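You operate a simulated robot arm through the tools that you are given. There is no shell and no other tool. Be economical: measure what you need, move in short steps, check, and stop when the job is done.

The job below is to be done with a simulated robot arm. You get a single attempt, and the scene is never put back.

Task
Read the jar in the shade meter and bring it up to 40 % with dye.
Fine: one pump at 25 %, two at 10 %; dye spout aside again; stir the streaks out with the rod, rod back, then read again.

It is judged by the outcome, as a careful person would: the job done as asked, and still so three seconds after it is handed in. It fails if anything else is knocked over, pushed out of place, dropped, spilled or broken.

Robot
A 7-joint arm with a two-finger parallel gripper, fixed in place. Base frame: the origin is at the foot of the arm, x ahead of it, y to its left, z up. Readings come in cm, rad, newtons and seconds.
With the tool pointing down near the work surface it reaches from about 20 to 74 cm from the base axis. Its first joint turns from -2.897 to 2.897 rad. Payload 1.57 kg.
Tool frame: the origin (TCP) lies between the finger pads and is the grasp point; the fingertips stand 3 cm ahead of it; z points along the fingers, y is the line along which they close. Largest opening 11 cm; finger width 2.4, thickness 1.2; the body of the gripper, 4.8 by 11.2 cm, starts 7.8 cm behind the TCP.
Orientation is that of the tool frame in the base frame, as [roll, pitch, yaw] about the fixed x, y, z axes, in that order (R = Rz(yaw) Ry(pitch) Rx(roll)). With the fingers straight down and closing along the base's y, the tool's x points along the base's -x, its y along +y and its z along -z.

Tools
- The arm moves only by the tool play_rows. Its argument "moves" is a list of rows, each a list of 7 numbers: the shift along the tool's x, y, z in units of 50 mm (1.0 is 50 mm), then the turn, a rotation vector about the tool's x, y, z in units of 5 degrees (1.0 is 5 degrees), then the gripper command, from -1 (shut) to 1 (fully open), values between in proportion. In form: [[x, y, z, ax, ay, az, claw], ...]. A call has 1 to 10 rows; each row shifts and turns the commanded pose from where the row before left it, along the tool's axes as they then stand. A call with a number of a shift or a turn outside -1 to 1 is refused whole. A row lasts 0.2 s, in which the tool goes at most 5 cm and 0.15 rad; a call with a longer step from one row to the next is refused whole, and so is a gripper value outside its range. Where a pose cannot be reached the arm comes as near as it can. A force on the tool above 40 N (or 10 N above the force at the start of the call, whichever is more), or a blocked arm, ends the call early, and 0.2 s more pass. The fingers move at their own pace (about 4.5 cm/s each) and stop on an object; they squeeze with about 26 N. The grip force told is the motor's: it shows also when the fingers shut on nothing. Time passes only in rows, and 0.2 s behind the last, so rows that do not move let the fingers close. It gives the time, the measured TCP pose, the force on the tool (base axes), the opening and the grip force at its end, in the units of the frame above (readings bear some noise), with the torque about the TCP (base axes, N m) and any sound that the robot's microphone picked up.
- Cameras (640 x 400 px; columns grow to the right, rows downward): "scene" is fixed at [5.06, 65.11, 172.93]; the picture's right is [-0.92, -0.39, 0.00], its down [-0.21, 0.49, -0.84] and it looks along [0.33, -0.78, -0.54] (base axes); focal length 319 px, centre (320, 200). "wrist" rides on the gripper at [7, 1.6, -14.1] in the tool frame; the picture's right is [-0.23, 0.97, 0.00], its down [-0.85, -0.20, -0.48] and it looks along [-0.47, -0.11, 0.88] (tool axes); focal length 222 px, centre (320, 200). There is no depth. A picture from a camera that has moved, and an enlarged one, comes with that camera's place and axes in the base frame and with its lens.
- snapshot(camera): a new picture of that camera. It takes no simulated time.
- lift_body(by): slides the trunk up (or, below 0, down) by that many cm; the arm rides with it, the base frame stays. It gives what a move gives, with no picture.
- close_up(camera, box): a new picture of the part [left, top, right, bottom] of that camera's present view, enlarged. It takes no simulated time.
- sign_off(): hands the job in; it is judged then, once.

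Work in short steps. Places have to be worked out from the pictures, the camera data and where the tool is seen: move nearer, look again, correct. Check each grasp and each placing, and mend what went wrong. You have 120 turns and 84 pictures in all, those below and enlarged ones among them. Open the gripper and draw the arm clear of the work before you hand the job in, unless the task says otherwise; then end with one line.

The tools are called after "Request:" by a JSON object that holds its "op" and its "data". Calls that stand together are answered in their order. play_rows: Moves the arm, as the interface text tells. Its arguments: {"type":"object","properties":{"moves":{"type":"array"}},"required":["moves"]} The other tools are called the same way: lift_body (by) slides the trunk up or down; snapshot (camera) takes a picture; close_up (camera, box) takes an enlarged picture of a part of a camera's view; sign_off () hands the job in.

At the start:

```text
time: 0.0
eef_pos: [30.78, -12.77, 134.9]
tcp_rot: [-3.141, 0.0, -3.141]
contact_force: [-0.1, -0.7, 0.2]
moment: [0.04, 0.02, 0.0]
width: 10.98
grasp_force: 0.0
trunk travel left (down, up): [-52.5, 6.5]
```

scene: 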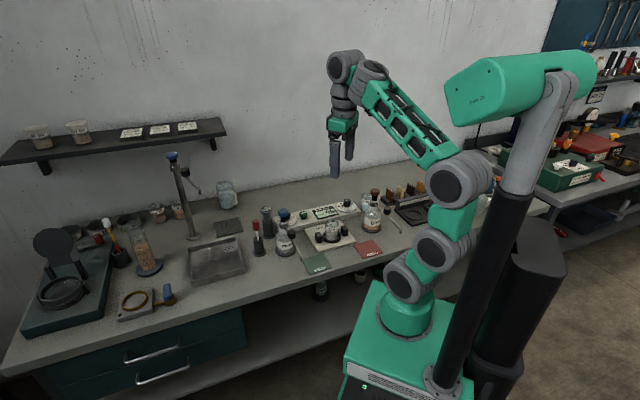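
wrist: 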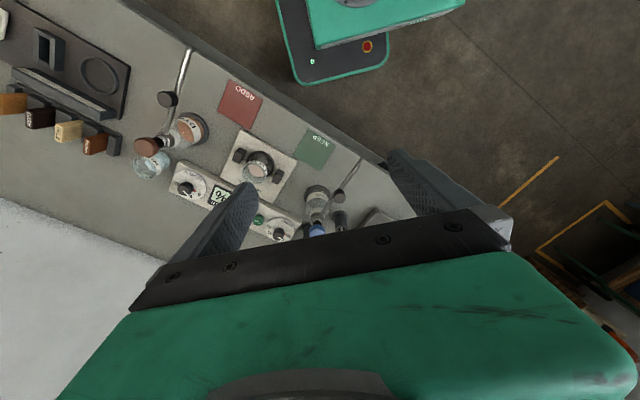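

The work bench shows a shade meter with a jar, a dye bottle and rod nearby. I look closer first.

Request:
{"op": "close_up", "data": {"camera": "scene", "box": [230, 170, 450, 308]}}

Request:
{"op": "close_up", "data": {"camera": "wrist", "box": [100, 40, 420, 240]}}

```text
2.90 times, centred on (340, 239) of scene
camera zoom: at [5.06, 65.11, 172.93], right [-0.92, -0.39, 0.0], down [-0.21, 0.49, -0.84], along [0.33, -0.78, -0.54], focal length 925 px, centre (262, 87)
```

zoom: 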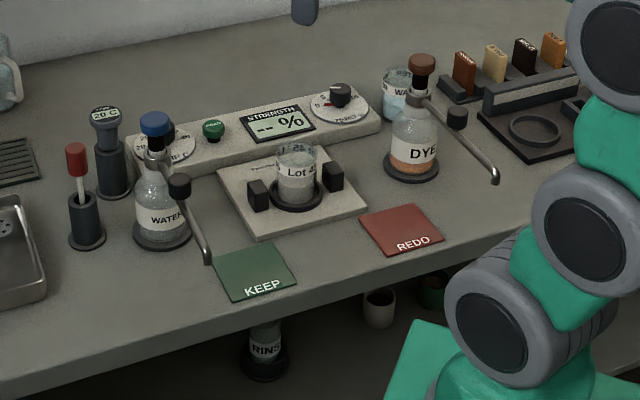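

```text
2.00 times, centred on (260, 140) of wrist
camera zoom: at [23.86, -11.12, 149.03], right [0.23, 0.97, 0.0], down [0.85, -0.2, 0.48], along [0.47, -0.11, -0.88], focal length 444 px, centre (440, 320)
```

zoom: 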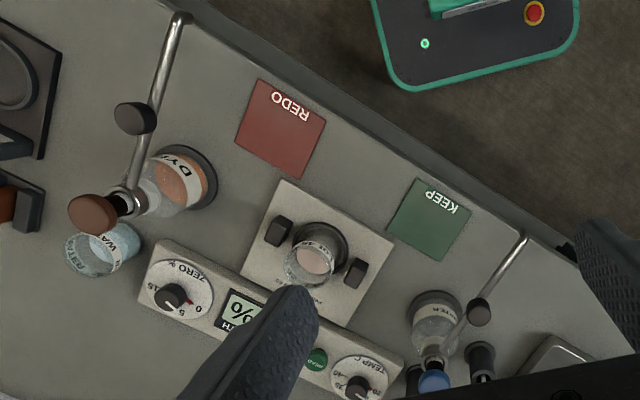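

The bench top is near z≈88 and its layout is turned about 45° from the base. I enlarge the meter, dials and dye bottle to read them.

Request:
{"op": "close_up", "data": {"camera": "scene", "box": [270, 192, 366, 252]}}

Request:
{"op": "close_up", "data": {"camera": "scene", "box": [350, 180, 414, 240]}}

Request:
{"op": "close_up", "data": {"camera": "scene", "box": [245, 200, 309, 260]}}

Request:
{"op": "close_up", "data": {"camera": "wrist", "box": [160, 140, 320, 240]}}

```text
6.67 times, centred on (318, 222) of scene
camera zoom: at [5.06, 65.11, 172.93], right [-0.92, -0.39, 0.0], down [-0.21, 0.49, -0.84], along [0.33, -0.78, -0.54], focal length 2128 px, centre (333, 53)
```

zoom: 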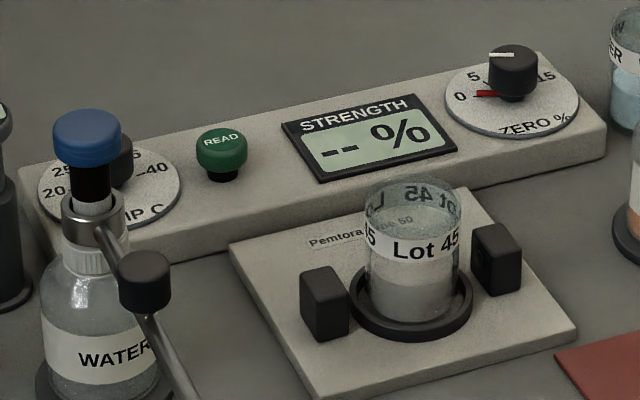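

```text
6.67 times, centred on (382, 210) of scene
camera zoom: at [5.06, 65.11, 172.93], right [-0.92, -0.39, 0.0], down [-0.21, 0.49, -0.84], along [0.33, -0.78, -0.54], focal length 2128 px, centre (-93, 133)
```

zoom: 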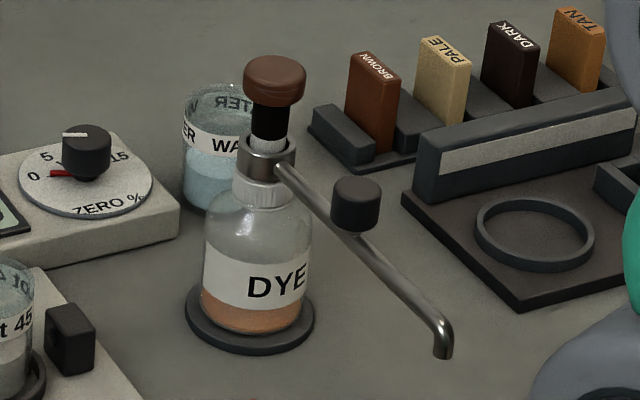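

```text
6.67 times, centred on (277, 230) of scene
camera zoom: at [5.06, 65.11, 172.93], right [-0.92, -0.39, 0.0], down [-0.21, 0.49, -0.84], along [0.33, -0.78, -0.54], focal length 2128 px, centre (607, 0)
```

zoom: 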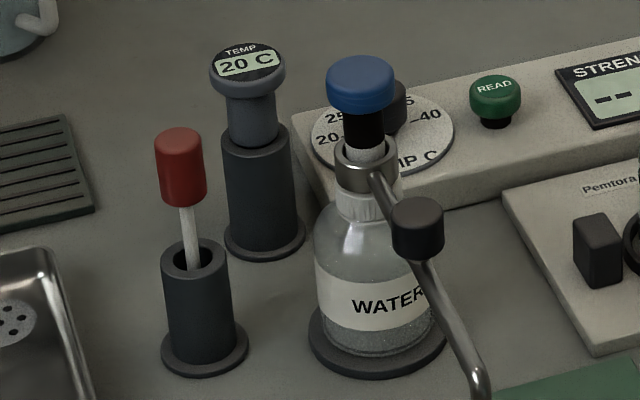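

```text
4.00 times, centred on (240, 190) of wrist
camera zoom: at [23.86, -11.12, 149.03], right [0.23, 0.97, 0.0], down [0.85, -0.2, 0.48], along [0.47, -0.11, -0.88], focal length 888 px, centre (640, 240)
```

zoom: 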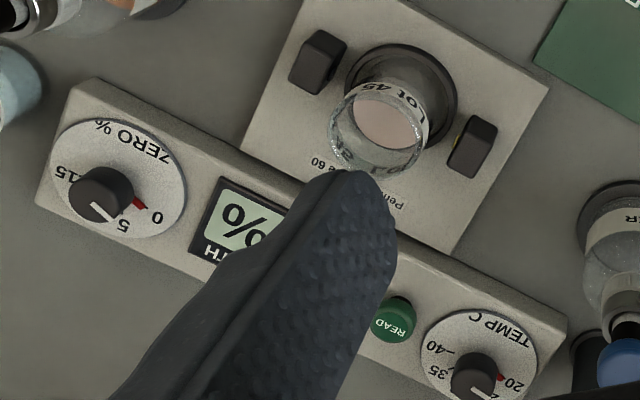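

The jar reads "Lot 45", the thermometer shows 20 C, and READ is at about (56.6, -38, 92.5). I lower the trunk part way to look closer at the dials before touching anything.

Request:
{"op": "lift_body", "data": {"by": -18}}

```text
time: 2.0
eef_pos: [30.91, -12.74, 116.9]
tcp_rot: [3.141, -0.002, 3.141]
contact_force: [0.4, -0.4, -0.7]
moment: [-0.03, 0.02, 0.02]
width: 11.04
grasp_force: 0.1
trunk travel left (down, up): [-34.5, 24.5]
```

Now at z 117; I move diagonally toward the READ button at this height, closing the fingers.

Request:
{"op": "play_rows", "data": {"moves": [[-0.6, -0.6, 0, 0, 0, 0, -1], [-0.6, -0.6, 0, 0, 0, 0, -1], [-0.6, -0.6, 0, 0, 0, 0, -1], [-0.6, -0.6, 0, 0, 0, 0, -1], [-0.6, -0.6, 0, 0, 0, 0, -1], [0, 0, 0, 0, 0, 0, -1]]}}

Request:
{"op": "snapshot", "data": {"camera": "wrist"}}

```text
time: 3.4
eef_pos: [44.83, -26.86, 116.19]
tcp_rot: [-3.14, -0.001, -3.142]
contact_force: [0.8, -0.7, 0.1]
moment: [0.01, 0.02, -0.02]
width: 0.0
grasp_force: 8.1
out of reach, approached as far as the arm can: row 5
trunk travel left (down, up): [-34.5, 24.5]
```

```text
75 pictures are left
camera wrist: at [37.9, -25.23, 130.36], right [0.23, 0.97, 0.0], down [0.85, -0.2, 0.48], along [0.47, -0.11, -0.88], focal length 222 px, centre (320, 200)
```

wrist: 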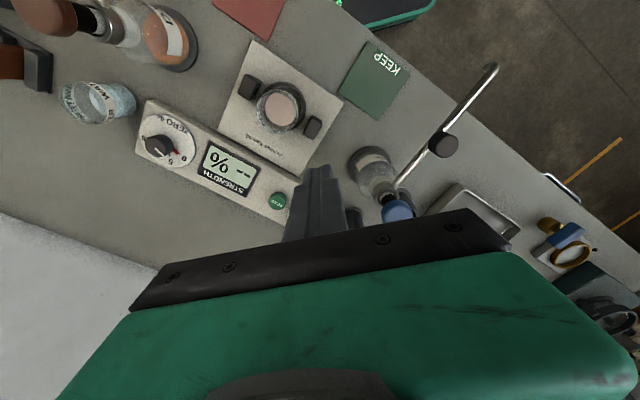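

The reach is limited at this relative height; I'll work with the trunk higher and the arm lower. First I enlarge the dials from here.

Request:
{"op": "close_up", "data": {"camera": "wrist", "box": [120, 90, 280, 210]}}

Request:
{"op": "lift_body", "data": {"by": 18}}

```text
3.33 times, centred on (200, 150) of wrist
camera zoom: at [37.9, -25.23, 130.36], right [0.23, 0.97, 0.0], down [0.85, -0.2, 0.48], along [0.47, -0.11, -0.88], focal length 740 px, centre (720, 367)
```

zoom: 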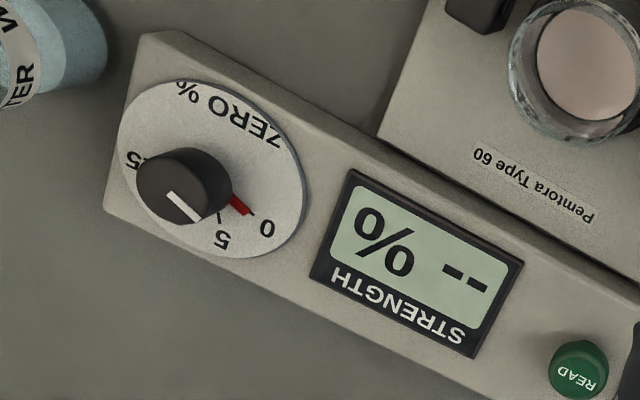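

```text
time: 5.4
eef_pos: [44.87, -26.82, 134.28]
tcp_rot: [3.14, 0.0, 3.14]
contact_force: [0.1, 0.7, 0.8]
moment: [-0.01, 0.0, 0.0]
width: 0.01
grasp_force: 21.1
trunk travel left (down, up): [-52.5, 6.5]
```

The red/white dial marks point at 0 % and (TEMP) about 20, matching the thermometer, so the dials need no change. I now go to a point above READ.

Request:
{"op": "play_rows", "data": {"moves": [[0, 0, 0.9, 0, 0, 0, -1], [0, 0, 0.9, 0, 0, 0, -1], [0, 0, 0.9, 0, 0, 0, -1], [0, 0, 0.9, 0, 0, 0, -1], [-0.58, -0.56, 0.2, 0, 0, 0, -1], [-0.58, -0.56, 0.2, 0, 0, 0, -1], [-0.58, -0.56, 0.2, 0, 0, 0, -1], [-0.58, -0.56, 0.2, 0, 0, 0, -1], [0, 0, 0, 0, 0, 0, -1]]}}

Request:
{"op": "snapshot", "data": {"camera": "wrist"}}

Request:
{"op": "close_up", "data": {"camera": "scene", "box": [230, 170, 450, 308]}}

```text
time: 7.4
eef_pos: [56.42, -37.79, 112.07]
tcp_rot: [3.141, 0.0, -3.141]
contact_force: [0.4, -0.8, -0.5]
moment: [0.02, 0.0, -0.01]
width: 0.0
grasp_force: 21.7
trunk travel left (down, up): [-52.5, 6.5]
```

```text
73 pictures are left
camera wrist: at [49.46, -36.09, 126.15], right [0.23, 0.97, 0.0], down [0.86, -0.2, 0.48], along [0.47, -0.11, -0.88], focal length 222 px, centre (320, 200)
```

wrist: 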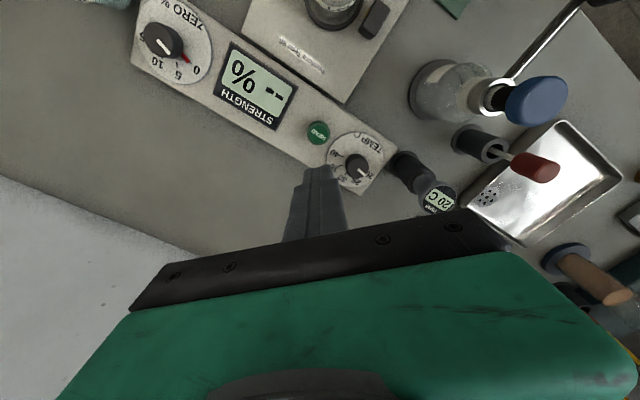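

```text
2.90 times, centred on (340, 239) of scene
camera zoom: at [5.06, 65.11, 172.93], right [-0.92, -0.39, 0.0], down [-0.21, 0.49, -0.84], along [0.33, -0.78, -0.54], focal length 925 px, centre (262, 87)
```

zoom: 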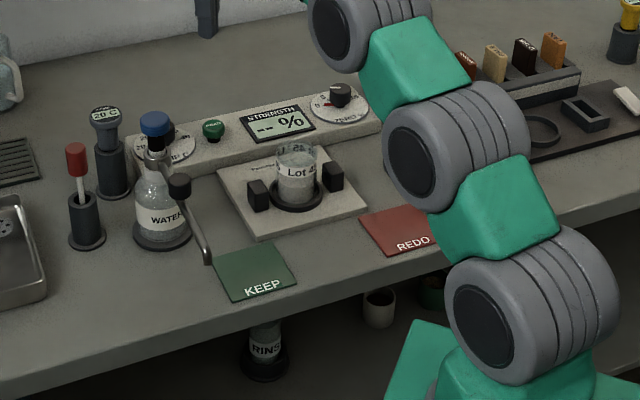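

Button recomputed at (56.3, -38.0), right under the fingertips. I descend to just above it and check the dials from here.

Request:
{"op": "close_up", "data": {"camera": "wrist", "box": [280, 100, 480, 225]}}

Request:
{"op": "play_rows", "data": {"moves": [[0, -0.02, 0.8, 0, 0, 0, -1], [0, -0.02, 0.8, 0, 0, 0, -1], [0, 0, 0.8, 0, 0, 0, -1], [0, 0, 0.6, 0, 0, 0, -1], [0, 0, 0, 0, 0, 0, -1]]}}

Request:
{"op": "close_up", "data": {"camera": "scene", "box": [270, 192, 366, 252]}}

```text
3.20 times, centred on (380, 162) of wrist
camera zoom: at [49.46, -36.09, 126.15], right [0.23, 0.97, 0.0], down [0.86, -0.2, 0.48], along [0.47, -0.11, -0.88], focal length 711 px, centre (128, 320)
```

zoom: 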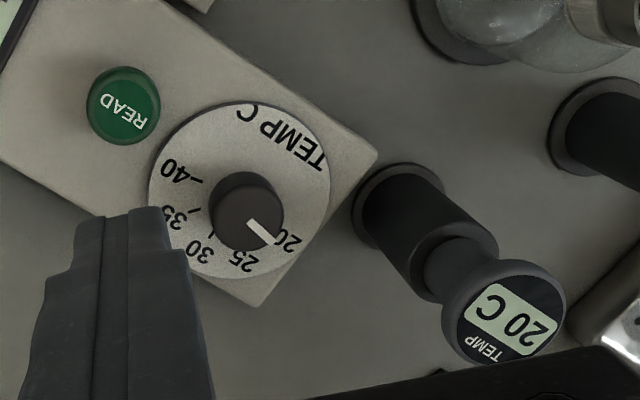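

```text
time: 8.6
eef_pos: [56.4, -38.26, 97.33]
tcp_rot: [-3.141, 0.001, 3.141]
contact_force: [-0.8, 0.0, 0.3]
moment: [0.06, 0.01, -0.01]
width: 0.02
grasp_force: 21.0
trunk travel left (down, up): [-52.5, 6.5]
```

```text
6.67 times, centred on (318, 222) of scene
camera zoom: at [5.06, 65.11, 172.93], right [-0.92, -0.39, 0.0], down [-0.21, 0.49, -0.84], along [0.33, -0.78, -0.54], focal length 2128 px, centre (333, 53)
```

zoom: 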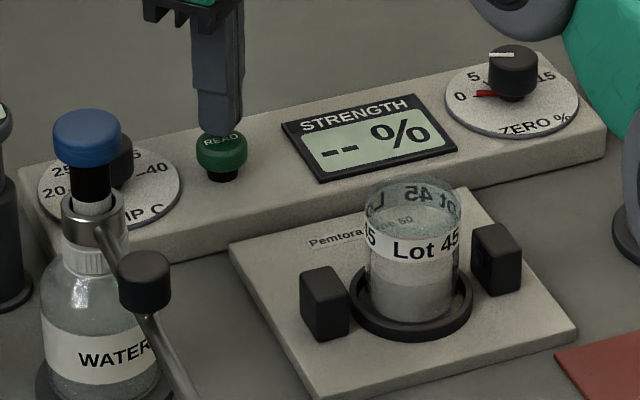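

TEMP points at 20 and the fingers are right over the button. I press down in small steps.

Request:
{"op": "play_rows", "data": {"moves": [[0, 0.04, 0.15, 0, 0, 0, -1], [0, 0, 0.1, 0, 0, 0, -1], [0, 0, 0.1, 0, 0, 0, -1], [0, 0, 0.1, 0, 0, 0, -1]]}}

Request:
{"op": "close_up", "data": {"camera": "scene", "box": [270, 192, 366, 252]}}

```text
time: 9.6
eef_pos: [56.46, -38.0, 95.56]
tcp_rot: [-3.135, 0.006, 3.141]
contact_force: [-5.2, 3.4, 25.3]
moment: [0.15, 0.26, 0.02]
width: 0.0
grasp_force: 21.1
trunk travel left (down, up): [-52.5, 6.5]
heard: click
```

```text
6.67 times, centred on (318, 222) of scene
camera zoom: at [5.06, 65.11, 172.93], right [-0.92, -0.39, 0.0], down [-0.21, 0.49, -0.84], along [0.33, -0.78, -0.54], focal length 2128 px, centre (333, 53)
```

zoom: 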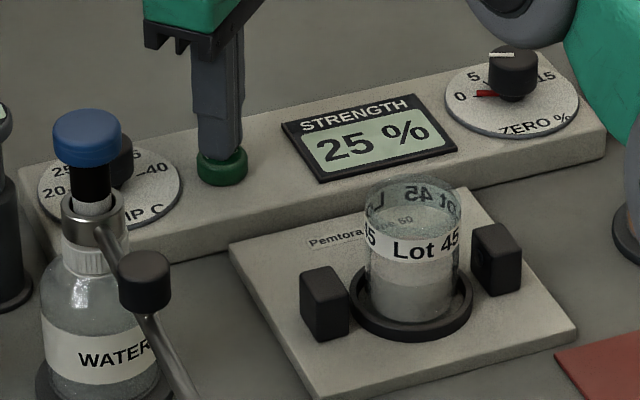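

The meter reads 25 %, so one pump is due. I lift off and travel at z≈120 toward the dye spout's knob.

Request:
{"op": "play_rows", "data": {"moves": [[0, 0, -0.6, 0, 0, 0, -1], [0, 0, -0.9, 0, 0, 0, -1], [0, 0, -0.9, 0, 0, 0, -1], [0, 0, -0.9, 0, 0, 0, -1], [0, 0, -0.9, 0, 0, 0, -1], [0, 0, -0.7, 0, 0, 0, -1]]}}

Request:
{"op": "play_rows", "data": {"moves": [[0.9, 0.17, 0, 0, 0, 0, -1], [0.9, 0.17, 0, 0, 0, 0, -1], [0.9, 0.17, 0, 0, 0, 0, -1], [0.9, 0.17, 0, 0, 0, 0, -1], [0.9, 0.17, 0, 0, 0, 0, -1], [0.9, 0.17, 0, 0, 0, 0, -1], [0.9, 0.17, 0, 0, 0, 0, -1], [0, 0, 0, 0, 0, 0, -1]]}}

Request:
{"op": "snapshot", "data": {"camera": "wrist"}}

Request:
{"op": "close_up", "data": {"camera": "scene", "box": [290, 170, 450, 270]}}

```text
time: 11.0
eef_pos: [55.36, -37.08, 117.56]
tcp_rot: [3.139, -0.002, -3.141]
contact_force: [-0.1, 0.4, 0.2]
moment: [0.05, 0.03, -0.03]
width: 0.0
grasp_force: 21.7
out of reach, approached as far as the arm can: row 5, 6
trunk travel left (down, up): [-52.5, 6.5]
```

```text
time: 12.8
eef_pos: [23.58, -30.87, 117.51]
tcp_rot: [3.141, 0.0, -3.141]
contact_force: [-0.7, -0.7, -0.3]
moment: [-0.03, -0.02, 0.0]
width: 0.0
grasp_force: 21.4
trunk travel left (down, up): [-52.5, 6.5]
```

```text
68 pictures are left
camera wrist: at [16.72, -29.27, 131.69], right [0.23, 0.97, 0.0], down [0.86, -0.2, 0.48], along [0.47, -0.11, -0.88], focal length 222 px, centre (320, 200)
```

wrist: 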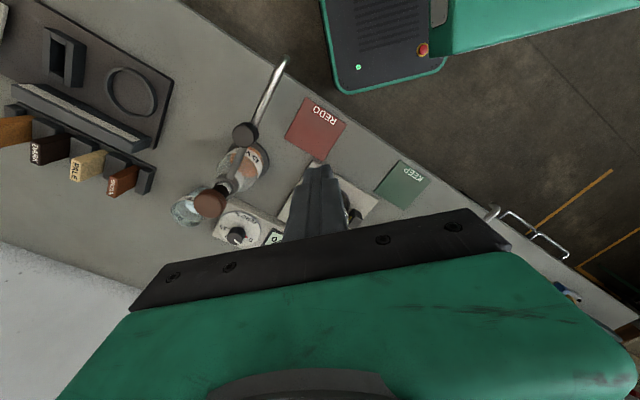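

```text
4.00 times, centred on (370, 220) of scene
camera zoom: at [5.06, 65.11, 172.93], right [-0.92, -0.39, 0.0], down [-0.21, 0.49, -0.84], along [0.33, -0.78, -0.54], focal length 1277 px, centre (120, 120)
```

zoom: 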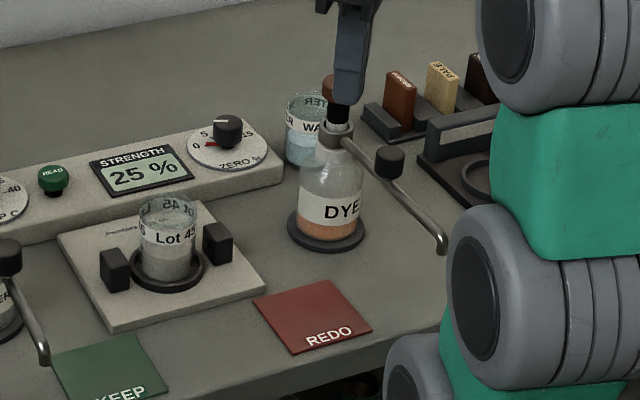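

Using both views I put the dye knob at about (20.7, -39.5, 104), tube pointing about 141°. I move above it, turn the jaws across the tube and open to about 6 cm.

Request:
{"op": "play_rows", "data": {"moves": [[0.29, -0.86, 0, 0, 0, 0, 0.1], [0.29, -0.86, 0, 0, 0, 0, 0.1], [0, 0, 0.3, 0, 0, 1, 0.1], [0, 0, 0.3, 0, 0, 1, 0.1], [0, 0, 0.3, 0, 0, 1, 0.1], [0, 0, 0, 0, 0, 1, 0.1], [0, 0, 0, 0, 0, 1, 0.1], [0, 0, 0, 0, 0, 1, 0.1], [0, 0, 0, 0, 0, 1, 0.1], [0, 0, 0, 0, 0, 0.8, 0.1]]}}

Request:
{"op": "snapshot", "data": {"camera": "wrist"}}

Request:
{"op": "close_up", "data": {"camera": "scene", "box": [330, 160, 450, 240]}}

```text
time: 15.0
eef_pos: [20.78, -39.74, 113.15]
tcp_rot: [-3.141, -0.001, 2.459]
contact_force: [0.8, -0.3, 0.3]
moment: [0.03, 0.01, -0.02]
width: 6.03
grasp_force: 0.2
trunk travel left (down, up): [-52.5, 6.5]
```

```text
66 pictures are left
camera wrist: at [16.38, -34.0, 127.27], right [0.79, 0.61, 0.0], down [0.54, -0.69, 0.48], along [0.29, -0.38, -0.88], focal length 222 px, centre (320, 200)
```

wrist: 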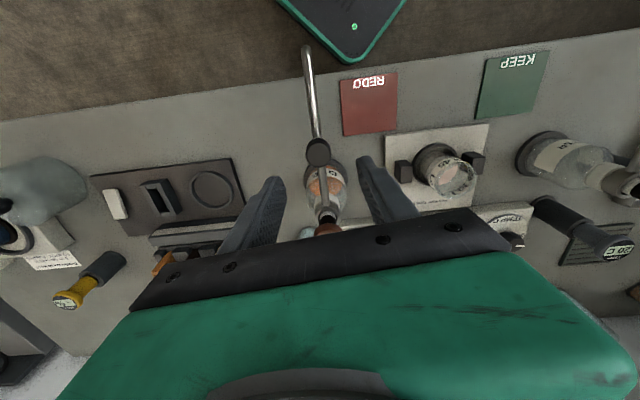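

```text
5.00 times, centred on (390, 200) of scene
camera zoom: at [5.06, 65.11, 172.93], right [-0.92, -0.39, 0.0], down [-0.21, 0.49, -0.84], along [0.33, -0.78, -0.54], focal length 1596 px, centre (-30, 200)
```

zoom: 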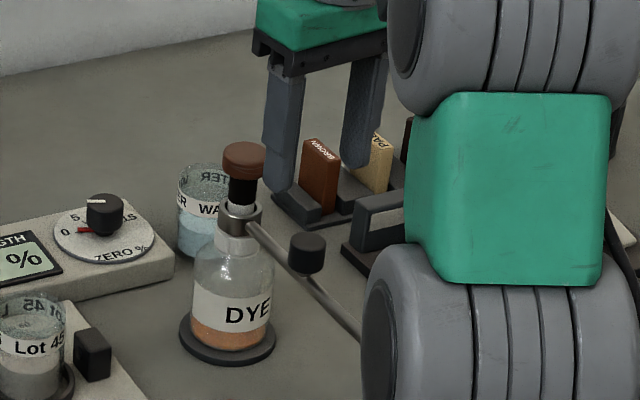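

The knob sits nearly on the tool axis (off by about 0.5 cm). I correct and lower so the fingertips flank the knob, then close.

Request:
{"op": "play_rows", "data": {"moves": [[0.1, -0.05, 0.4, 0, 0, 0, 0.1], [0, 0, 0.4, 0, 0, 0, 0.1], [0, 0, 0.4, 0, 0, 0, 0.1], [0, 0, 0.37, 0, 0, 0, 0.1], [0, 0, 0, 0, 0, 0, 0.1]]}}

Request:
{"op": "close_up", "data": {"camera": "wrist", "box": [220, 100, 420, 225]}}

Request:
{"op": "close_up", "data": {"camera": "scene", "box": [330, 160, 450, 240]}}

```text
time: 16.2
eef_pos: [20.22, -39.52, 105.11]
tcp_rot: [3.141, -0.001, 2.458]
contact_force: [0.3, 0.5, -0.3]
moment: [0.03, 0.02, -0.01]
width: 6.05
grasp_force: 0.0
trunk travel left (down, up): [-52.5, 6.5]
```

```text
3.20 times, centred on (320, 162) of wrist
camera zoom: at [15.75, -33.98, 119.33], right [0.79, 0.61, 0.0], down [0.54, -0.69, 0.48], along [0.29, -0.38, -0.88], focal length 711 px, centre (320, 320)
```

zoom: 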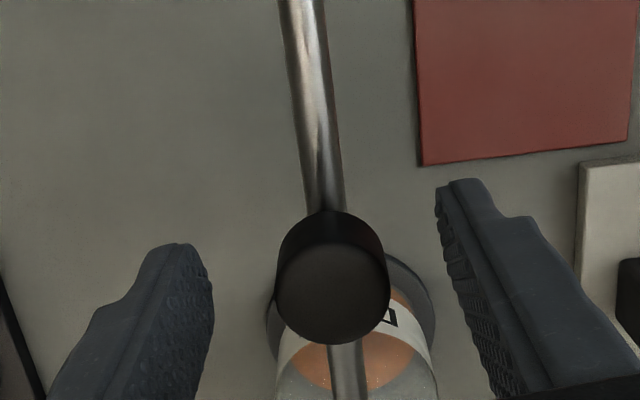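

```text
5.00 times, centred on (390, 200) of scene
camera zoom: at [5.06, 65.11, 172.93], right [-0.92, -0.39, 0.0], down [-0.21, 0.49, -0.84], along [0.33, -0.78, -0.54], focal length 1596 px, centre (-30, 200)
```

zoom: 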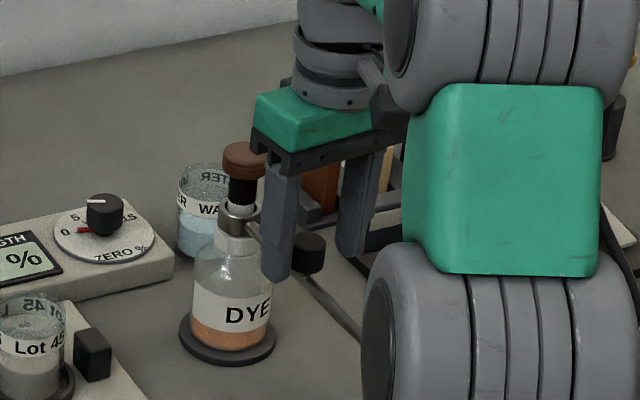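

The knob is 2.6 cm wide, between the fingers, slightly off centre; I fine-shift and close on it.

Request:
{"op": "play_rows", "data": {"moves": [[-0.06, 0.05, 0, 0, 0, 0, 0.1], [0, 0, 0, 0, 0, 0, -0.3], [0, 0, 0, 0, 0, 0, -1], [0, 0, 0, 0, 0, 0, -1], [0, 0, 0, 0, 0, 0, -1], [0, 0, 0, 0, 0, 0, -1]]}}

Request:
{"op": "close_up", "data": {"camera": "wrist", "box": [160, 0, 480, 225]}}

```text
time: 17.6
eef_pos: [20.58, -39.56, 105.14]
tcp_rot: [-3.141, 0.001, 2.461]
contact_force: [0.4, -0.6, -1.5]
moment: [-0.06, -0.03, 0.06]
width: 2.7
grasp_force: 37.7
trunk travel left (down, up): [-52.5, 6.5]
```

```text
1.78 times, centred on (320, 112) of wrist
camera zoom: at [16.18, -33.95, 119.31], right [0.79, 0.61, 0.0], down [0.54, -0.69, 0.48], along [0.29, -0.38, -0.88], focal length 395 px, centre (320, 356)
```

zoom: 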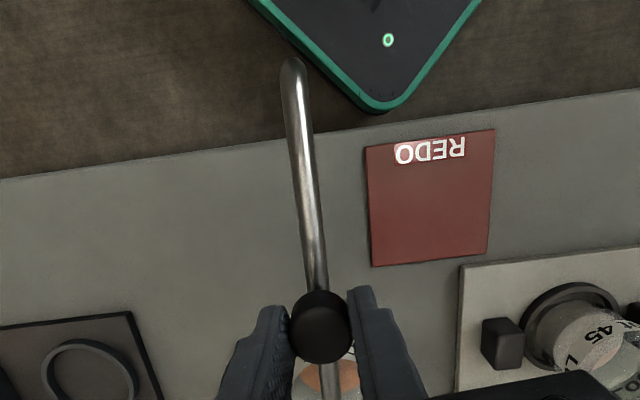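

The knob is held and 2.7 cm wide. I estimate the bottle axis at (26.9, -45.1), r≈8.5 and the jar at 46° from it, so about 92° clockwise; I loosen to a cage and swing the first 30°.

Request:
{"op": "play_rows", "data": {"moves": [[0, 0, 0, 0, 0, 0, -0.44], [-0.012, 0.147, 0, 0, 0, 1, -0.44], [-0.012, 0.147, 0, 0, 0, 1, -0.44], [-0.012, 0.147, 0, 0, 0, 1, -0.44], [-0.012, 0.147, 0, 0, 0, 1, -0.44], [-0.012, 0.147, 0, 0, 0, 1, -0.44], [-0.012, 0.147, 0, 0, 0, 1, -0.44]]}}

Request:
{"op": "close_up", "data": {"camera": "wrist", "box": [160, 0, 480, 225]}}

Request:
{"op": "close_up", "data": {"camera": "scene", "box": [290, 150, 450, 250]}}

```text
time: 19.2
eef_pos: [24.29, -37.1, 105.3]
tcp_rot: [3.141, 0.0, 1.936]
contact_force: [0.0, 0.7, 1.2]
moment: [0.0, 0.02, -0.02]
width: 3.08
grasp_force: 0.1
trunk travel left (down, up): [-52.5, 6.5]
```

```text
1.78 times, centred on (320, 112) of wrist
camera zoom: at [23.22, -30.04, 119.38], right [0.99, 0.14, 0.0], down [0.12, -0.87, 0.48], along [0.06, -0.47, -0.88], focal length 395 px, centre (320, 356)
```

zoom: 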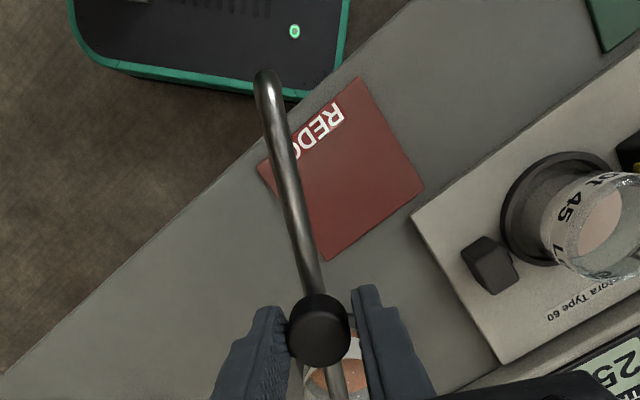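

```text
4.00 times, centred on (370, 200) of scene
camera zoom: at [5.06, 65.11, 172.93], right [-0.92, -0.39, 0.0], down [-0.21, 0.49, -0.84], along [0.33, -0.78, -0.54], focal length 1277 px, centre (120, 200)
```

zoom: 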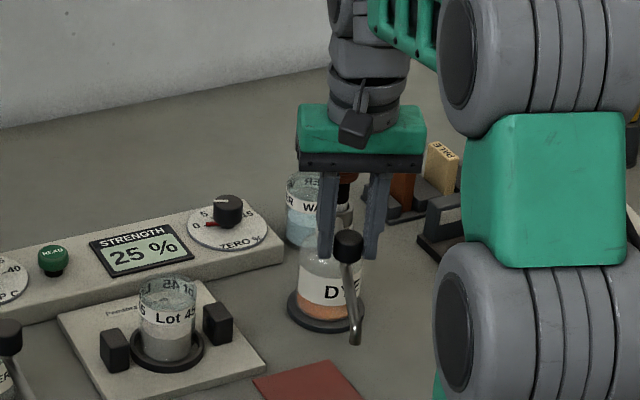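

The spout follows freely. I continue the arc another 45°.

Request:
{"op": "play_rows", "data": {"moves": [[-0.012, 0.147, 0, 0, 0, 1, -0.44], [-0.012, 0.147, 0, 0, 0, 1, -0.44], [-0.012, 0.147, 0, 0, 0, 1, -0.44], [-0.012, 0.147, 0, 0, 0, 1, -0.44], [-0.012, 0.147, 0, 0, 0, 1, -0.44], [-0.012, 0.147, 0, 0, 0, 1, -0.44], [-0.012, 0.147, 0, 0, 0, 1, -0.44], [-0.012, 0.147, 0, 0, 0, 1, -0.44], [-0.012, 0.147, 0, 0, 0, 1, -0.44]]}}

Request:
{"op": "close_up", "data": {"camera": "wrist", "box": [160, 0, 480, 225]}}

Request:
{"op": "close_up", "data": {"camera": "scene", "box": [290, 150, 450, 250]}}

```text
time: 21.2
eef_pos: [30.74, -37.57, 105.38]
tcp_rot: [3.141, 0.002, 1.15]
contact_force: [0.2, -0.6, 0.7]
moment: [-0.01, -0.01, 0.0]
width: 3.09
grasp_force: 0.0
trunk travel left (down, up): [-52.5, 6.5]
```

```text
1.78 times, centred on (320, 112) of wrist
camera zoom: at [34.98, -31.88, 119.41], right [0.8, -0.6, 0.0], down [-0.53, -0.7, 0.48], along [-0.29, -0.38, -0.88], focal length 395 px, centre (320, 356)
```

zoom: 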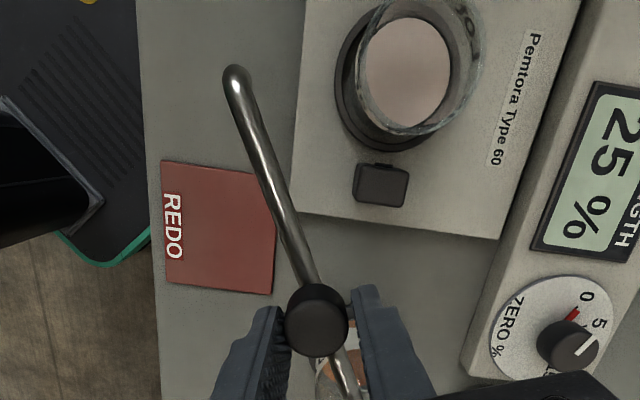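

```text
4.00 times, centred on (370, 200) of scene
camera zoom: at [5.06, 65.11, 172.93], right [-0.92, -0.39, 0.0], down [-0.21, 0.49, -0.84], along [0.33, -0.78, -0.54], focal length 1277 px, centre (120, 200)
```

zoom: 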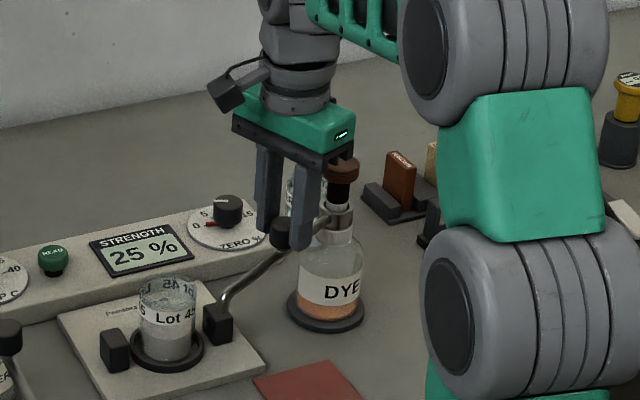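

Refitting from the tip and knob tracks: axis ≈(27.8, -46.8), knob radius 10.1, spout reach 19.9, now at 73°, jar at about 50°. The tip (z≈98.6) clears the jar rim (≈97), so I swing the remaining 23°.

Request:
{"op": "play_rows", "data": {"moves": [[0.0176, 0.16, 0, 0, 0, 0.63, -0.44], [0.0176, 0.16, 0, 0, 0, 0.63, -0.44], [0.0176, 0.16, 0, 0, 0, 0.63, -0.44], [0.0176, 0.16, 0, 0, 0, 0.63, -0.44], [0.0176, 0.16, 0, 0, 0, 0.63, -0.44], [0, 0, 0, 0, 0, 0, -0.44]]}}

Request:
{"op": "close_up", "data": {"camera": "wrist", "box": [160, 0, 480, 225]}}

Request:
{"op": "close_up", "data": {"camera": "scene", "box": [290, 170, 386, 260]}}

```text
time: 22.6
eef_pos: [34.25, -39.2, 105.22]
tcp_rot: [-3.141, 0.0, 0.875]
contact_force: [-0.5, 0.0, -0.2]
moment: [-0.01, -0.01, -0.01]
width: 3.06
grasp_force: 0.0
trunk travel left (down, up): [-52.5, 6.5]
```

```text
1.78 times, centred on (320, 112) of wrist
camera zoom: at [39.97, -34.88, 119.4], right [0.6, -0.8, 0.0], down [-0.7, -0.53, 0.48], along [-0.38, -0.29, -0.88], focal length 395 px, centre (320, 356)
```

zoom: 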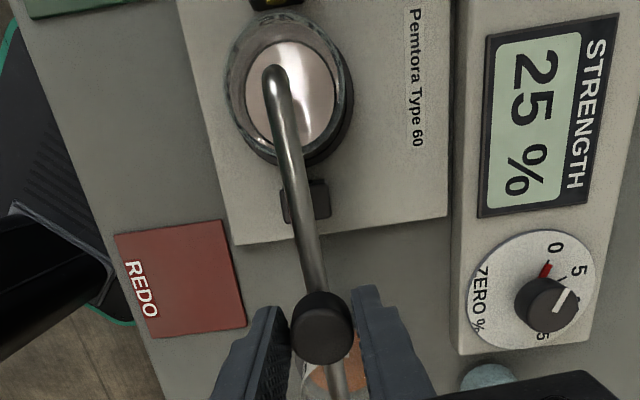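

```text
4.44 times, centred on (338, 215) of scene
camera zoom: at [5.06, 65.11, 172.93], right [-0.92, -0.39, 0.0], down [-0.21, 0.49, -0.84], along [0.33, -0.78, -0.54], focal length 1418 px, centre (240, 133)
```

zoom: 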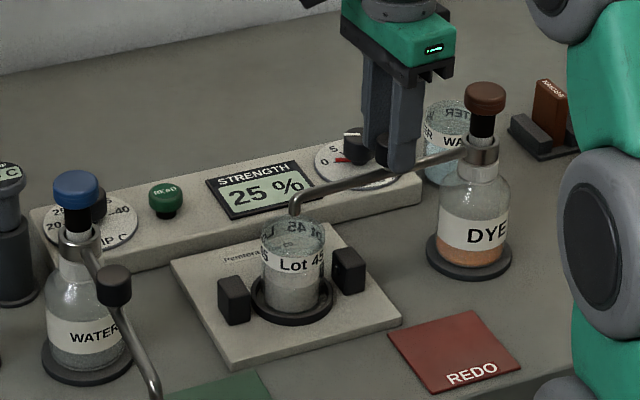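

The spout tip is centred over the jar. I open, rise straight, and move back over the pump head (≈28, -46.7), closing the fingers.

Request:
{"op": "play_rows", "data": {"moves": [[0, 0, 0, 0, 0, 0, 0], [0, 0, 0, 0, 0, 0, 0], [0, 0, 0, 0, 0, 0, 0], [0, 0, -0.8, 0, 0, 0, 0], [0, 0, -0.8, 0, 0, 0, 0], [0, 0, -0.8, 0, 0, 0, -1], [-0.5, 0, 0, 0, 0, 0, -1], [-0.5, 0, 0, 0, 0, 0, -1], [-0.5, 0, 0, 0, 0, 0, -1], [0, 0, 0, 0, 0, 0, -1]]}}

Request:
{"op": "snapshot", "data": {"camera": "wrist"}}

Request:
{"op": "close_up", "data": {"camera": "scene", "box": [290, 150, 410, 250]}}

```text
time: 24.8
eef_pos: [29.54, -45.12, 117.29]
tcp_rot: [-3.141, 0.0, 0.876]
contact_force: [0.4, -0.2, -0.9]
moment: [0.03, -0.04, -0.02]
width: 0.0
grasp_force: 21.3
trunk travel left (down, up): [-52.5, 6.5]
```

```text
55 pictures are left
camera wrist: at [35.23, -40.82, 131.52], right [0.6, -0.8, 0.0], down [-0.7, -0.53, 0.48], along [-0.38, -0.29, -0.88], focal length 222 px, centre (320, 200)
```

wrist: 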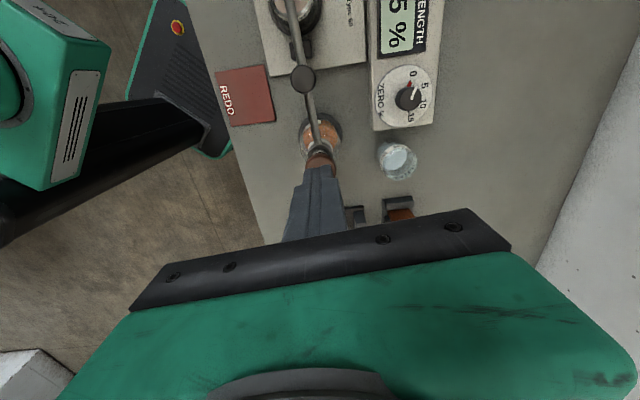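

```text
4.00 times, centred on (350, 200) of scene
camera zoom: at [5.06, 65.11, 172.93], right [-0.92, -0.39, 0.0], down [-0.21, 0.49, -0.84], along [0.33, -0.78, -0.54], focal length 1277 px, centre (200, 200)
```

zoom: 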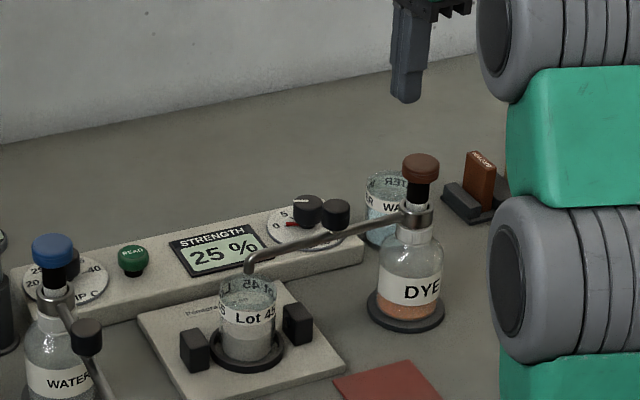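

The fingers hide the head, so I shift 5 cm past it to see it from above.

Request:
{"op": "play_rows", "data": {"moves": [[-0.5, 0, 0, 0, 0, 0, -1], [-0.5, 0, 0, 0, 0, 0, -1], [0, 0, 0, 0, 0, 0, -1]]}}

Request:
{"op": "close_up", "data": {"camera": "wrist", "box": [220, 50, 420, 200]}}

```text
time: 25.6
eef_pos: [26.19, -48.93, 117.43]
tcp_rot: [-3.141, 0.001, 0.877]
contact_force: [0.6, 0.4, 0.4]
moment: [0.0, -0.01, 0.05]
width: 0.0
grasp_force: 21.2
trunk travel left (down, up): [-52.5, 6.5]
```

```text
2.67 times, centred on (320, 125) of wrist
camera zoom: at [31.89, -44.6, 131.48], right [0.6, -0.8, 0.0], down [-0.7, -0.53, 0.48], along [-0.38, -0.29, -0.88], focal length 592 px, centre (320, 400)
```

zoom: 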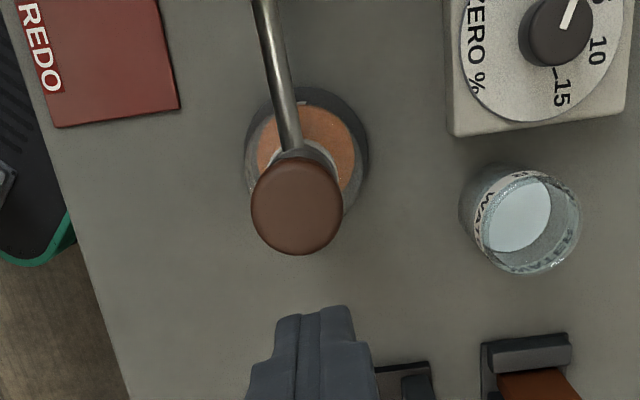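

Head centre is (27.7, -46.7), matching the axis. I go over it and lower to just above.

Request:
{"op": "play_rows", "data": {"moves": [[0.53, -0.05, 0, 0, 0, 0, -1], [0, 0, 0.6, 0, 0, 0, -1], [0, 0, 0.5, 0, 0, 0, -1], [0, 0, 0, 0, 0, 0, -1]]}}

Request:
{"op": "close_up", "data": {"camera": "scene", "box": [330, 150, 410, 220]}}

```text
time: 26.6
eef_pos: [27.77, -46.49, 111.79]
tcp_rot: [3.141, 0.0, 0.877]
contact_force: [0.4, -0.4, 0.1]
moment: [0.01, -0.02, 0.01]
width: 0.01
grasp_force: 21.7
trunk travel left (down, up): [-52.5, 6.5]
```

```text
5.71 times, centred on (370, 185) of scene
camera zoom: at [5.06, 65.11, 172.93], right [-0.92, -0.39, 0.0], down [-0.21, 0.49, -0.84], along [0.33, -0.78, -0.54], focal length 1824 px, centre (34, 286)
```

zoom: 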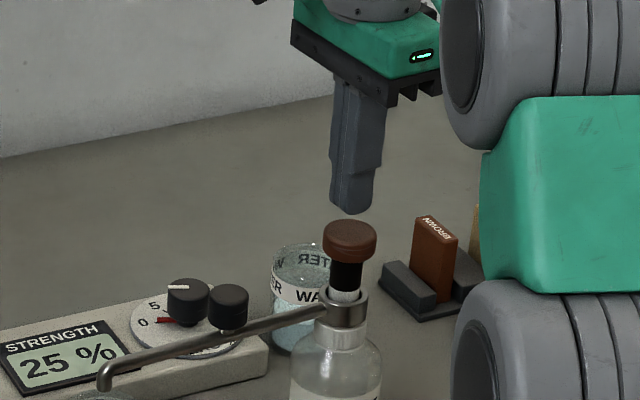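

Tips are about 1.7 cm above the head and centred. I press down steadily for one stroke.

Request:
{"op": "play_rows", "data": {"moves": [[0, 0, 0.15, 0, 0, 0, -1], [0, 0, 0.15, 0, 0, 0, -1], [0, 0, 0.08, 0, 0, 0, -1], [0, 0, 0.08, 0, 0, 0, -1], [0, 0, 0.08, 0, 0, 0, -1], [0, 0, 0.08, 0, 0, 0, -1]]}}

Request:
{"op": "close_up", "data": {"camera": "scene", "box": [290, 160, 410, 250]}}

```text
time: 28.0
eef_pos: [27.75, -46.57, 108.82]
tcp_rot: [-3.14, 0.0, 0.875]
contact_force: [0.2, 1.6, 2.5]
moment: [0.0, -0.04, 0.01]
width: 0.04
grasp_force: 21.2
trunk travel left (down, up): [-52.5, 6.5]
```

```text
4.44 times, centred on (350, 205) of scene
camera zoom: at [5.06, 65.11, 172.93], right [-0.92, -0.39, 0.0], down [-0.21, 0.49, -0.84], along [0.33, -0.78, -0.54], focal length 1418 px, centre (187, 178)
```

zoom: 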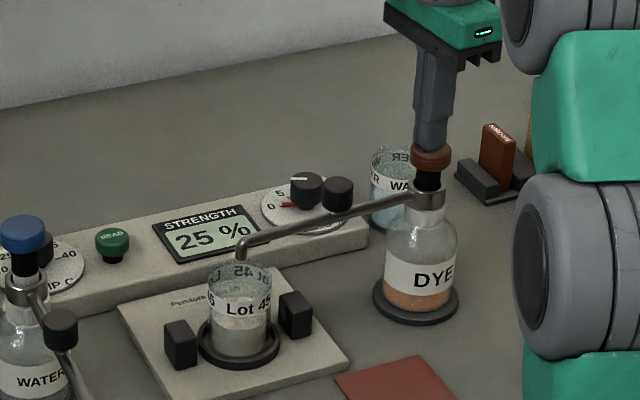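

Contact is just beginning (≈2.5 N, head barely depressed). I keep pressing through the stroke in one go.

Request:
{"op": "play_rows", "data": {"moves": [[0, 0, 0.08, 0, 0, 0, -1], [0, 0, 0.08, 0, 0, 0, -1], [0, 0, 0.08, 0, 0, 0, -1], [0, 0, 0.08, 0, 0, 0, -1]]}}

Request:
{"op": "close_up", "data": {"camera": "scene", "box": [290, 160, 410, 250]}}

```text
time: 29.0
eef_pos: [27.76, -46.59, 107.32]
tcp_rot: [3.135, 0.004, 0.876]
contact_force: [-1.9, 2.9, 23.3]
moment: [0.09, 0.02, -0.03]
width: 0.01
grasp_force: 21.3
trunk travel left (down, up): [-52.5, 6.5]
```

```text
4.44 times, centred on (350, 205) of scene
camera zoom: at [5.06, 65.11, 172.93], right [-0.92, -0.39, 0.0], down [-0.21, 0.49, -0.84], along [0.33, -0.78, -0.54], focal length 1418 px, centre (187, 178)
```

zoom: 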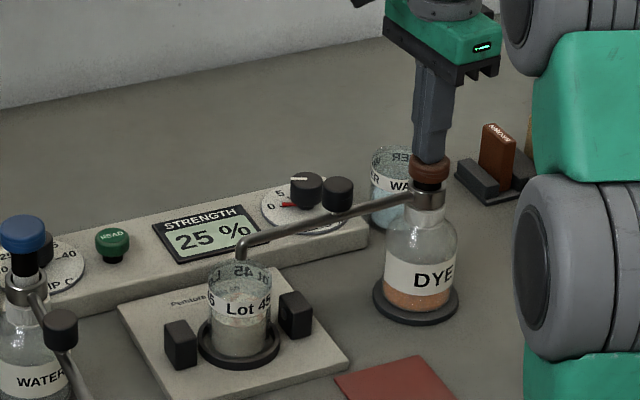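

Force rose to 23 N, perhaps the end of the stroke. I check the jar for the squirt before doing more.

Request:
{"op": "close_up", "data": {"camera": "scene", "box": [325, 200, 365, 245]}}

Request:
{"op": "snapshot", "data": {"camera": "wrist"}}

```text
8.89 times, centred on (345, 222) of scene
camera zoom: at [5.06, 65.11, 172.93], right [-0.92, -0.39, 0.0], down [-0.21, 0.49, -0.84], along [0.33, -0.78, -0.54], focal length 2837 px, centre (98, 0)
```

zoom: 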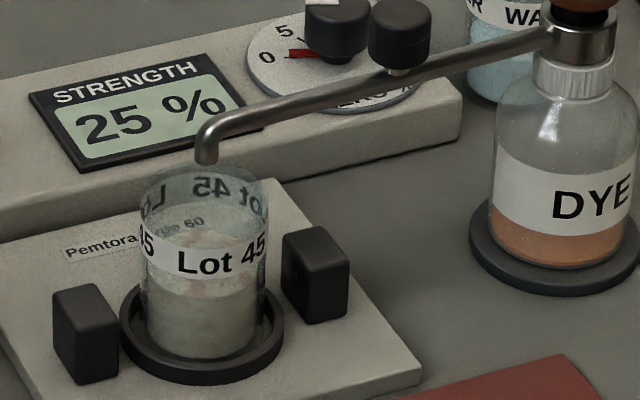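

```text
48 pictures are left
camera wrist: at [33.45, -42.15, 121.54], right [0.6, -0.8, 0.01], down [-0.7, -0.53, 0.48], along [-0.38, -0.29, -0.88], focal length 222 px, centre (320, 200)
```

wrist: 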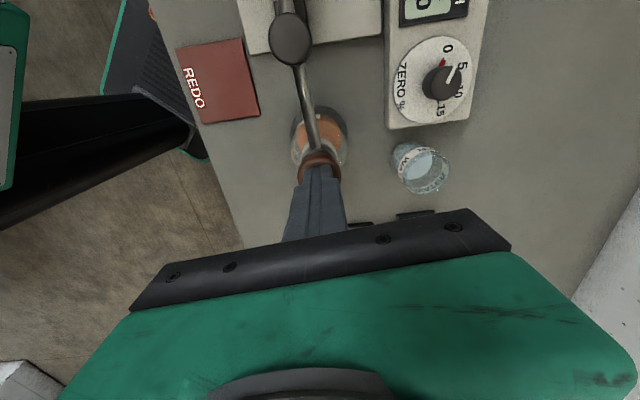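

Pinkish streaks appeared in the jar: one pump delivered. I lift straight off and return above the spout knob with the jaws opened.

Request:
{"op": "play_rows", "data": {"moves": [[0, 0, -0.5, 0, 0, 0, -1], [0, 0, -0.8, 0, 0, 0, -1], [0, 0, -0.8, 0, 0, 0, -1], [0.65, 0.02, 0, 0, 0, 0, 0.1], [0.66, 0.02, 0, 0, 0, 0, 0.1], [0.66, 0.01, 0, 0, 0, 0, 0.1], [0, 0, 0, 0, 0, 0, 0.1], [0, 0, 0.5, 0, 0, 0, 0.1], [0, 0, 0, 0, 0, 0, 0.1]]}}

Request:
{"op": "close_up", "data": {"camera": "wrist", "box": [160, 0, 480, 225]}}

Request:
{"op": "close_up", "data": {"camera": "scene", "box": [325, 165, 395, 245]}}

```text
time: 31.0
eef_pos: [34.26, -39.26, 114.96]
tcp_rot: [-3.141, -0.002, 0.877]
contact_force: [-0.2, 0.1, -0.9]
moment: [0.0, -0.06, -0.02]
width: 6.05
grasp_force: 0.0
trunk travel left (down, up): [-52.5, 6.5]
```

```text
1.78 times, centred on (320, 112) of wrist
camera zoom: at [39.96, -34.99, 129.12], right [0.6, -0.8, 0.0], down [-0.7, -0.53, 0.48], along [-0.38, -0.29, -0.88], focal length 395 px, centre (320, 356)
```

zoom: 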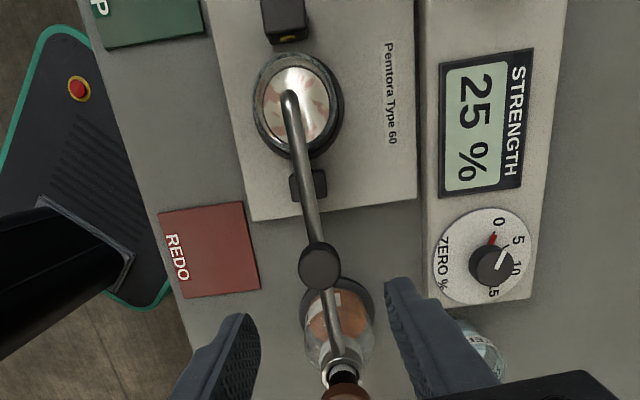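

```text
5.00 times, centred on (360, 205) of scene
camera zoom: at [5.06, 65.11, 172.93], right [-0.92, -0.39, 0.0], down [-0.21, 0.49, -0.84], along [0.33, -0.78, -0.54], focal length 1596 px, centre (120, 175)
```

zoom: 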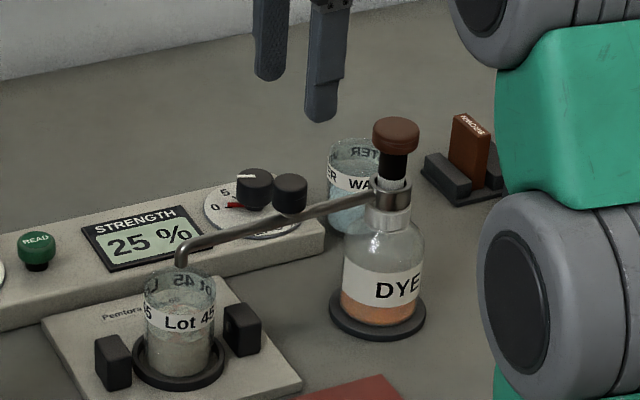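

Pump head is back up and the streaks are visible. I lower around the knob, cage it, and start swinging back.

Request:
{"op": "play_rows", "data": {"moves": [[0, 0, 0.5, 0, 0, 0, 0.1], [0, 0, 0.5, 0, 0, 0, 0.1], [0, 0, 0.5, 0, 0, 0, 0.1], [0, 0, 0.45, 0, 0, 0, 0.1], [0, 0, 0, 0, 0, 0, -0.44], [0, 0, 0, 0, 0, 0, -0.44], [0, 0, 0, 0, 0, 0, -0.44]]}}

Request:
{"op": "close_up", "data": {"camera": "wrist", "box": [160, 0, 480, 225]}}

```text
time: 32.6
eef_pos: [34.23, -39.24, 105.37]
tcp_rot: [3.141, 0.001, 0.876]
contact_force: [-0.3, -0.1, 0.0]
moment: [0.03, -0.01, 0.01]
width: 3.08
grasp_force: 0.0
trunk travel left (down, up): [-52.5, 6.5]
```

```text
1.78 times, centred on (320, 112) of wrist
camera zoom: at [40.02, -34.92, 119.47], right [0.6, -0.8, 0.0], down [-0.7, -0.53, 0.48], along [-0.38, -0.29, -0.88], focal length 395 px, centre (320, 356)
```

zoom: 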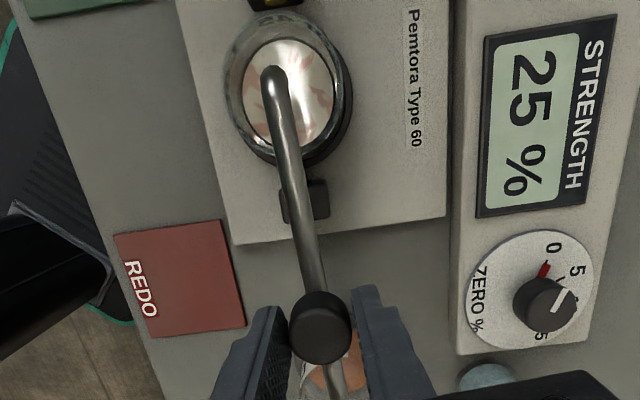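

The knob is caged; swinging back 50° along the refitted arc.

Request:
{"op": "play_rows", "data": {"moves": [[-0.008, -0.176, 0, 0, 0, -1, -0.44], [-0.008, -0.176, 0, 0, 0, -1, -0.44], [-0.008, -0.176, 0, 0, 0, -1, -0.44], [-0.008, -0.176, 0, 0, 0, -1, -0.44], [-0.008, -0.176, 0, 0, 0, -1, -0.44], [-0.008, -0.176, 0, 0, 0, -1, -0.44], [-0.008, -0.176, 0, 0, 0, -1, -0.44], [-0.008, -0.176, 0, 0, 0, -1, -0.44], [-0.008, -0.176, 0, 0, 0, -1, -0.44], [-0.008, -0.176, 0, 0, 0, -1, -0.44]]}}

Request:
{"op": "close_up", "data": {"camera": "wrist", "box": [160, 0, 480, 225]}}

```text
time: 34.8
eef_pos: [26.12, -36.96, 105.29]
tcp_rot: [3.14, -0.002, 1.751]
contact_force: [0.2, 0.1, -0.4]
moment: [-0.03, 0.0, 0.01]
width: 3.05
grasp_force: 0.1
trunk travel left (down, up): [-52.5, 6.5]
```

```text
1.78 times, centred on (320, 112) of wrist
camera zoom: at [26.39, -29.94, 119.39], right [1.0, -0.05, 0.0], down [-0.04, -0.88, 0.48], along [-0.02, -0.48, -0.88], focal length 395 px, centre (320, 356)
```

zoom: 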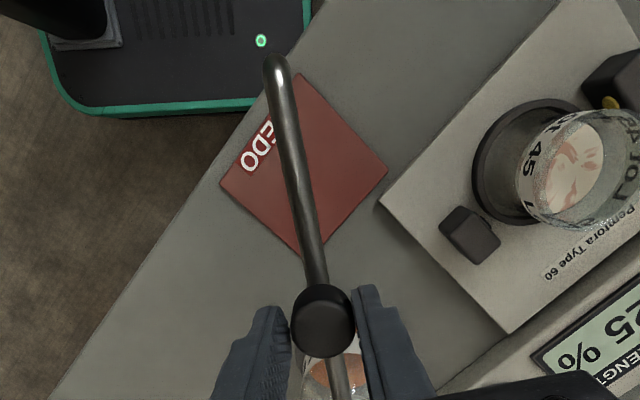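

Good tracking; the last 36°.

Request:
{"op": "play_rows", "data": {"moves": [[-0.008, -0.176, 0, 0, 0, -1, -0.44], [-0.008, -0.176, 0, 0, 0, -1, -0.44], [-0.008, -0.176, 0, 0, 0, -1, -0.44], [-0.008, -0.176, 0, 0, 0, -1, -0.44], [-0.008, -0.176, 0, 0, 0, -1, -0.44], [-0.008, -0.176, 0, 0, 0, -1, -0.44], [-0.008, -0.176, 0, 0, 0, -1, -0.44], [-0.002, -0.03, 0, 0, 0, 0, -0.44], [0, 0, 0, 0, 0, 0, 0], [0, 0, 0, 0, 0, 0, 0]]}}

Request:
{"op": "close_up", "data": {"camera": "wrist", "box": [160, 0, 480, 225]}}

```text
time: 37.0
eef_pos: [20.6, -39.87, 105.28]
tcp_rot: [3.141, 0.0, 2.36]
contact_force: [-0.6, -1.2, -0.1]
moment: [-0.01, 0.01, 0.01]
width: 5.51
grasp_force: 0.0
trunk travel left (down, up): [-52.5, 6.5]
```

```text
1.78 times, centred on (320, 112) of wrist
camera zoom: at [16.79, -33.89, 119.42], right [0.85, 0.53, 0.0], down [0.47, -0.74, 0.48], along [0.25, -0.41, -0.88], focal length 395 px, centre (320, 356)
```

zoom: 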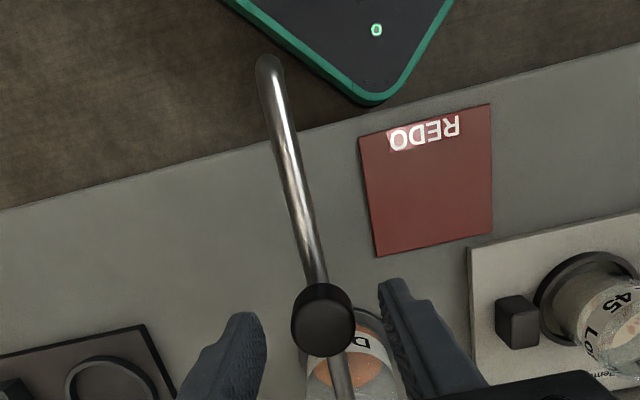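

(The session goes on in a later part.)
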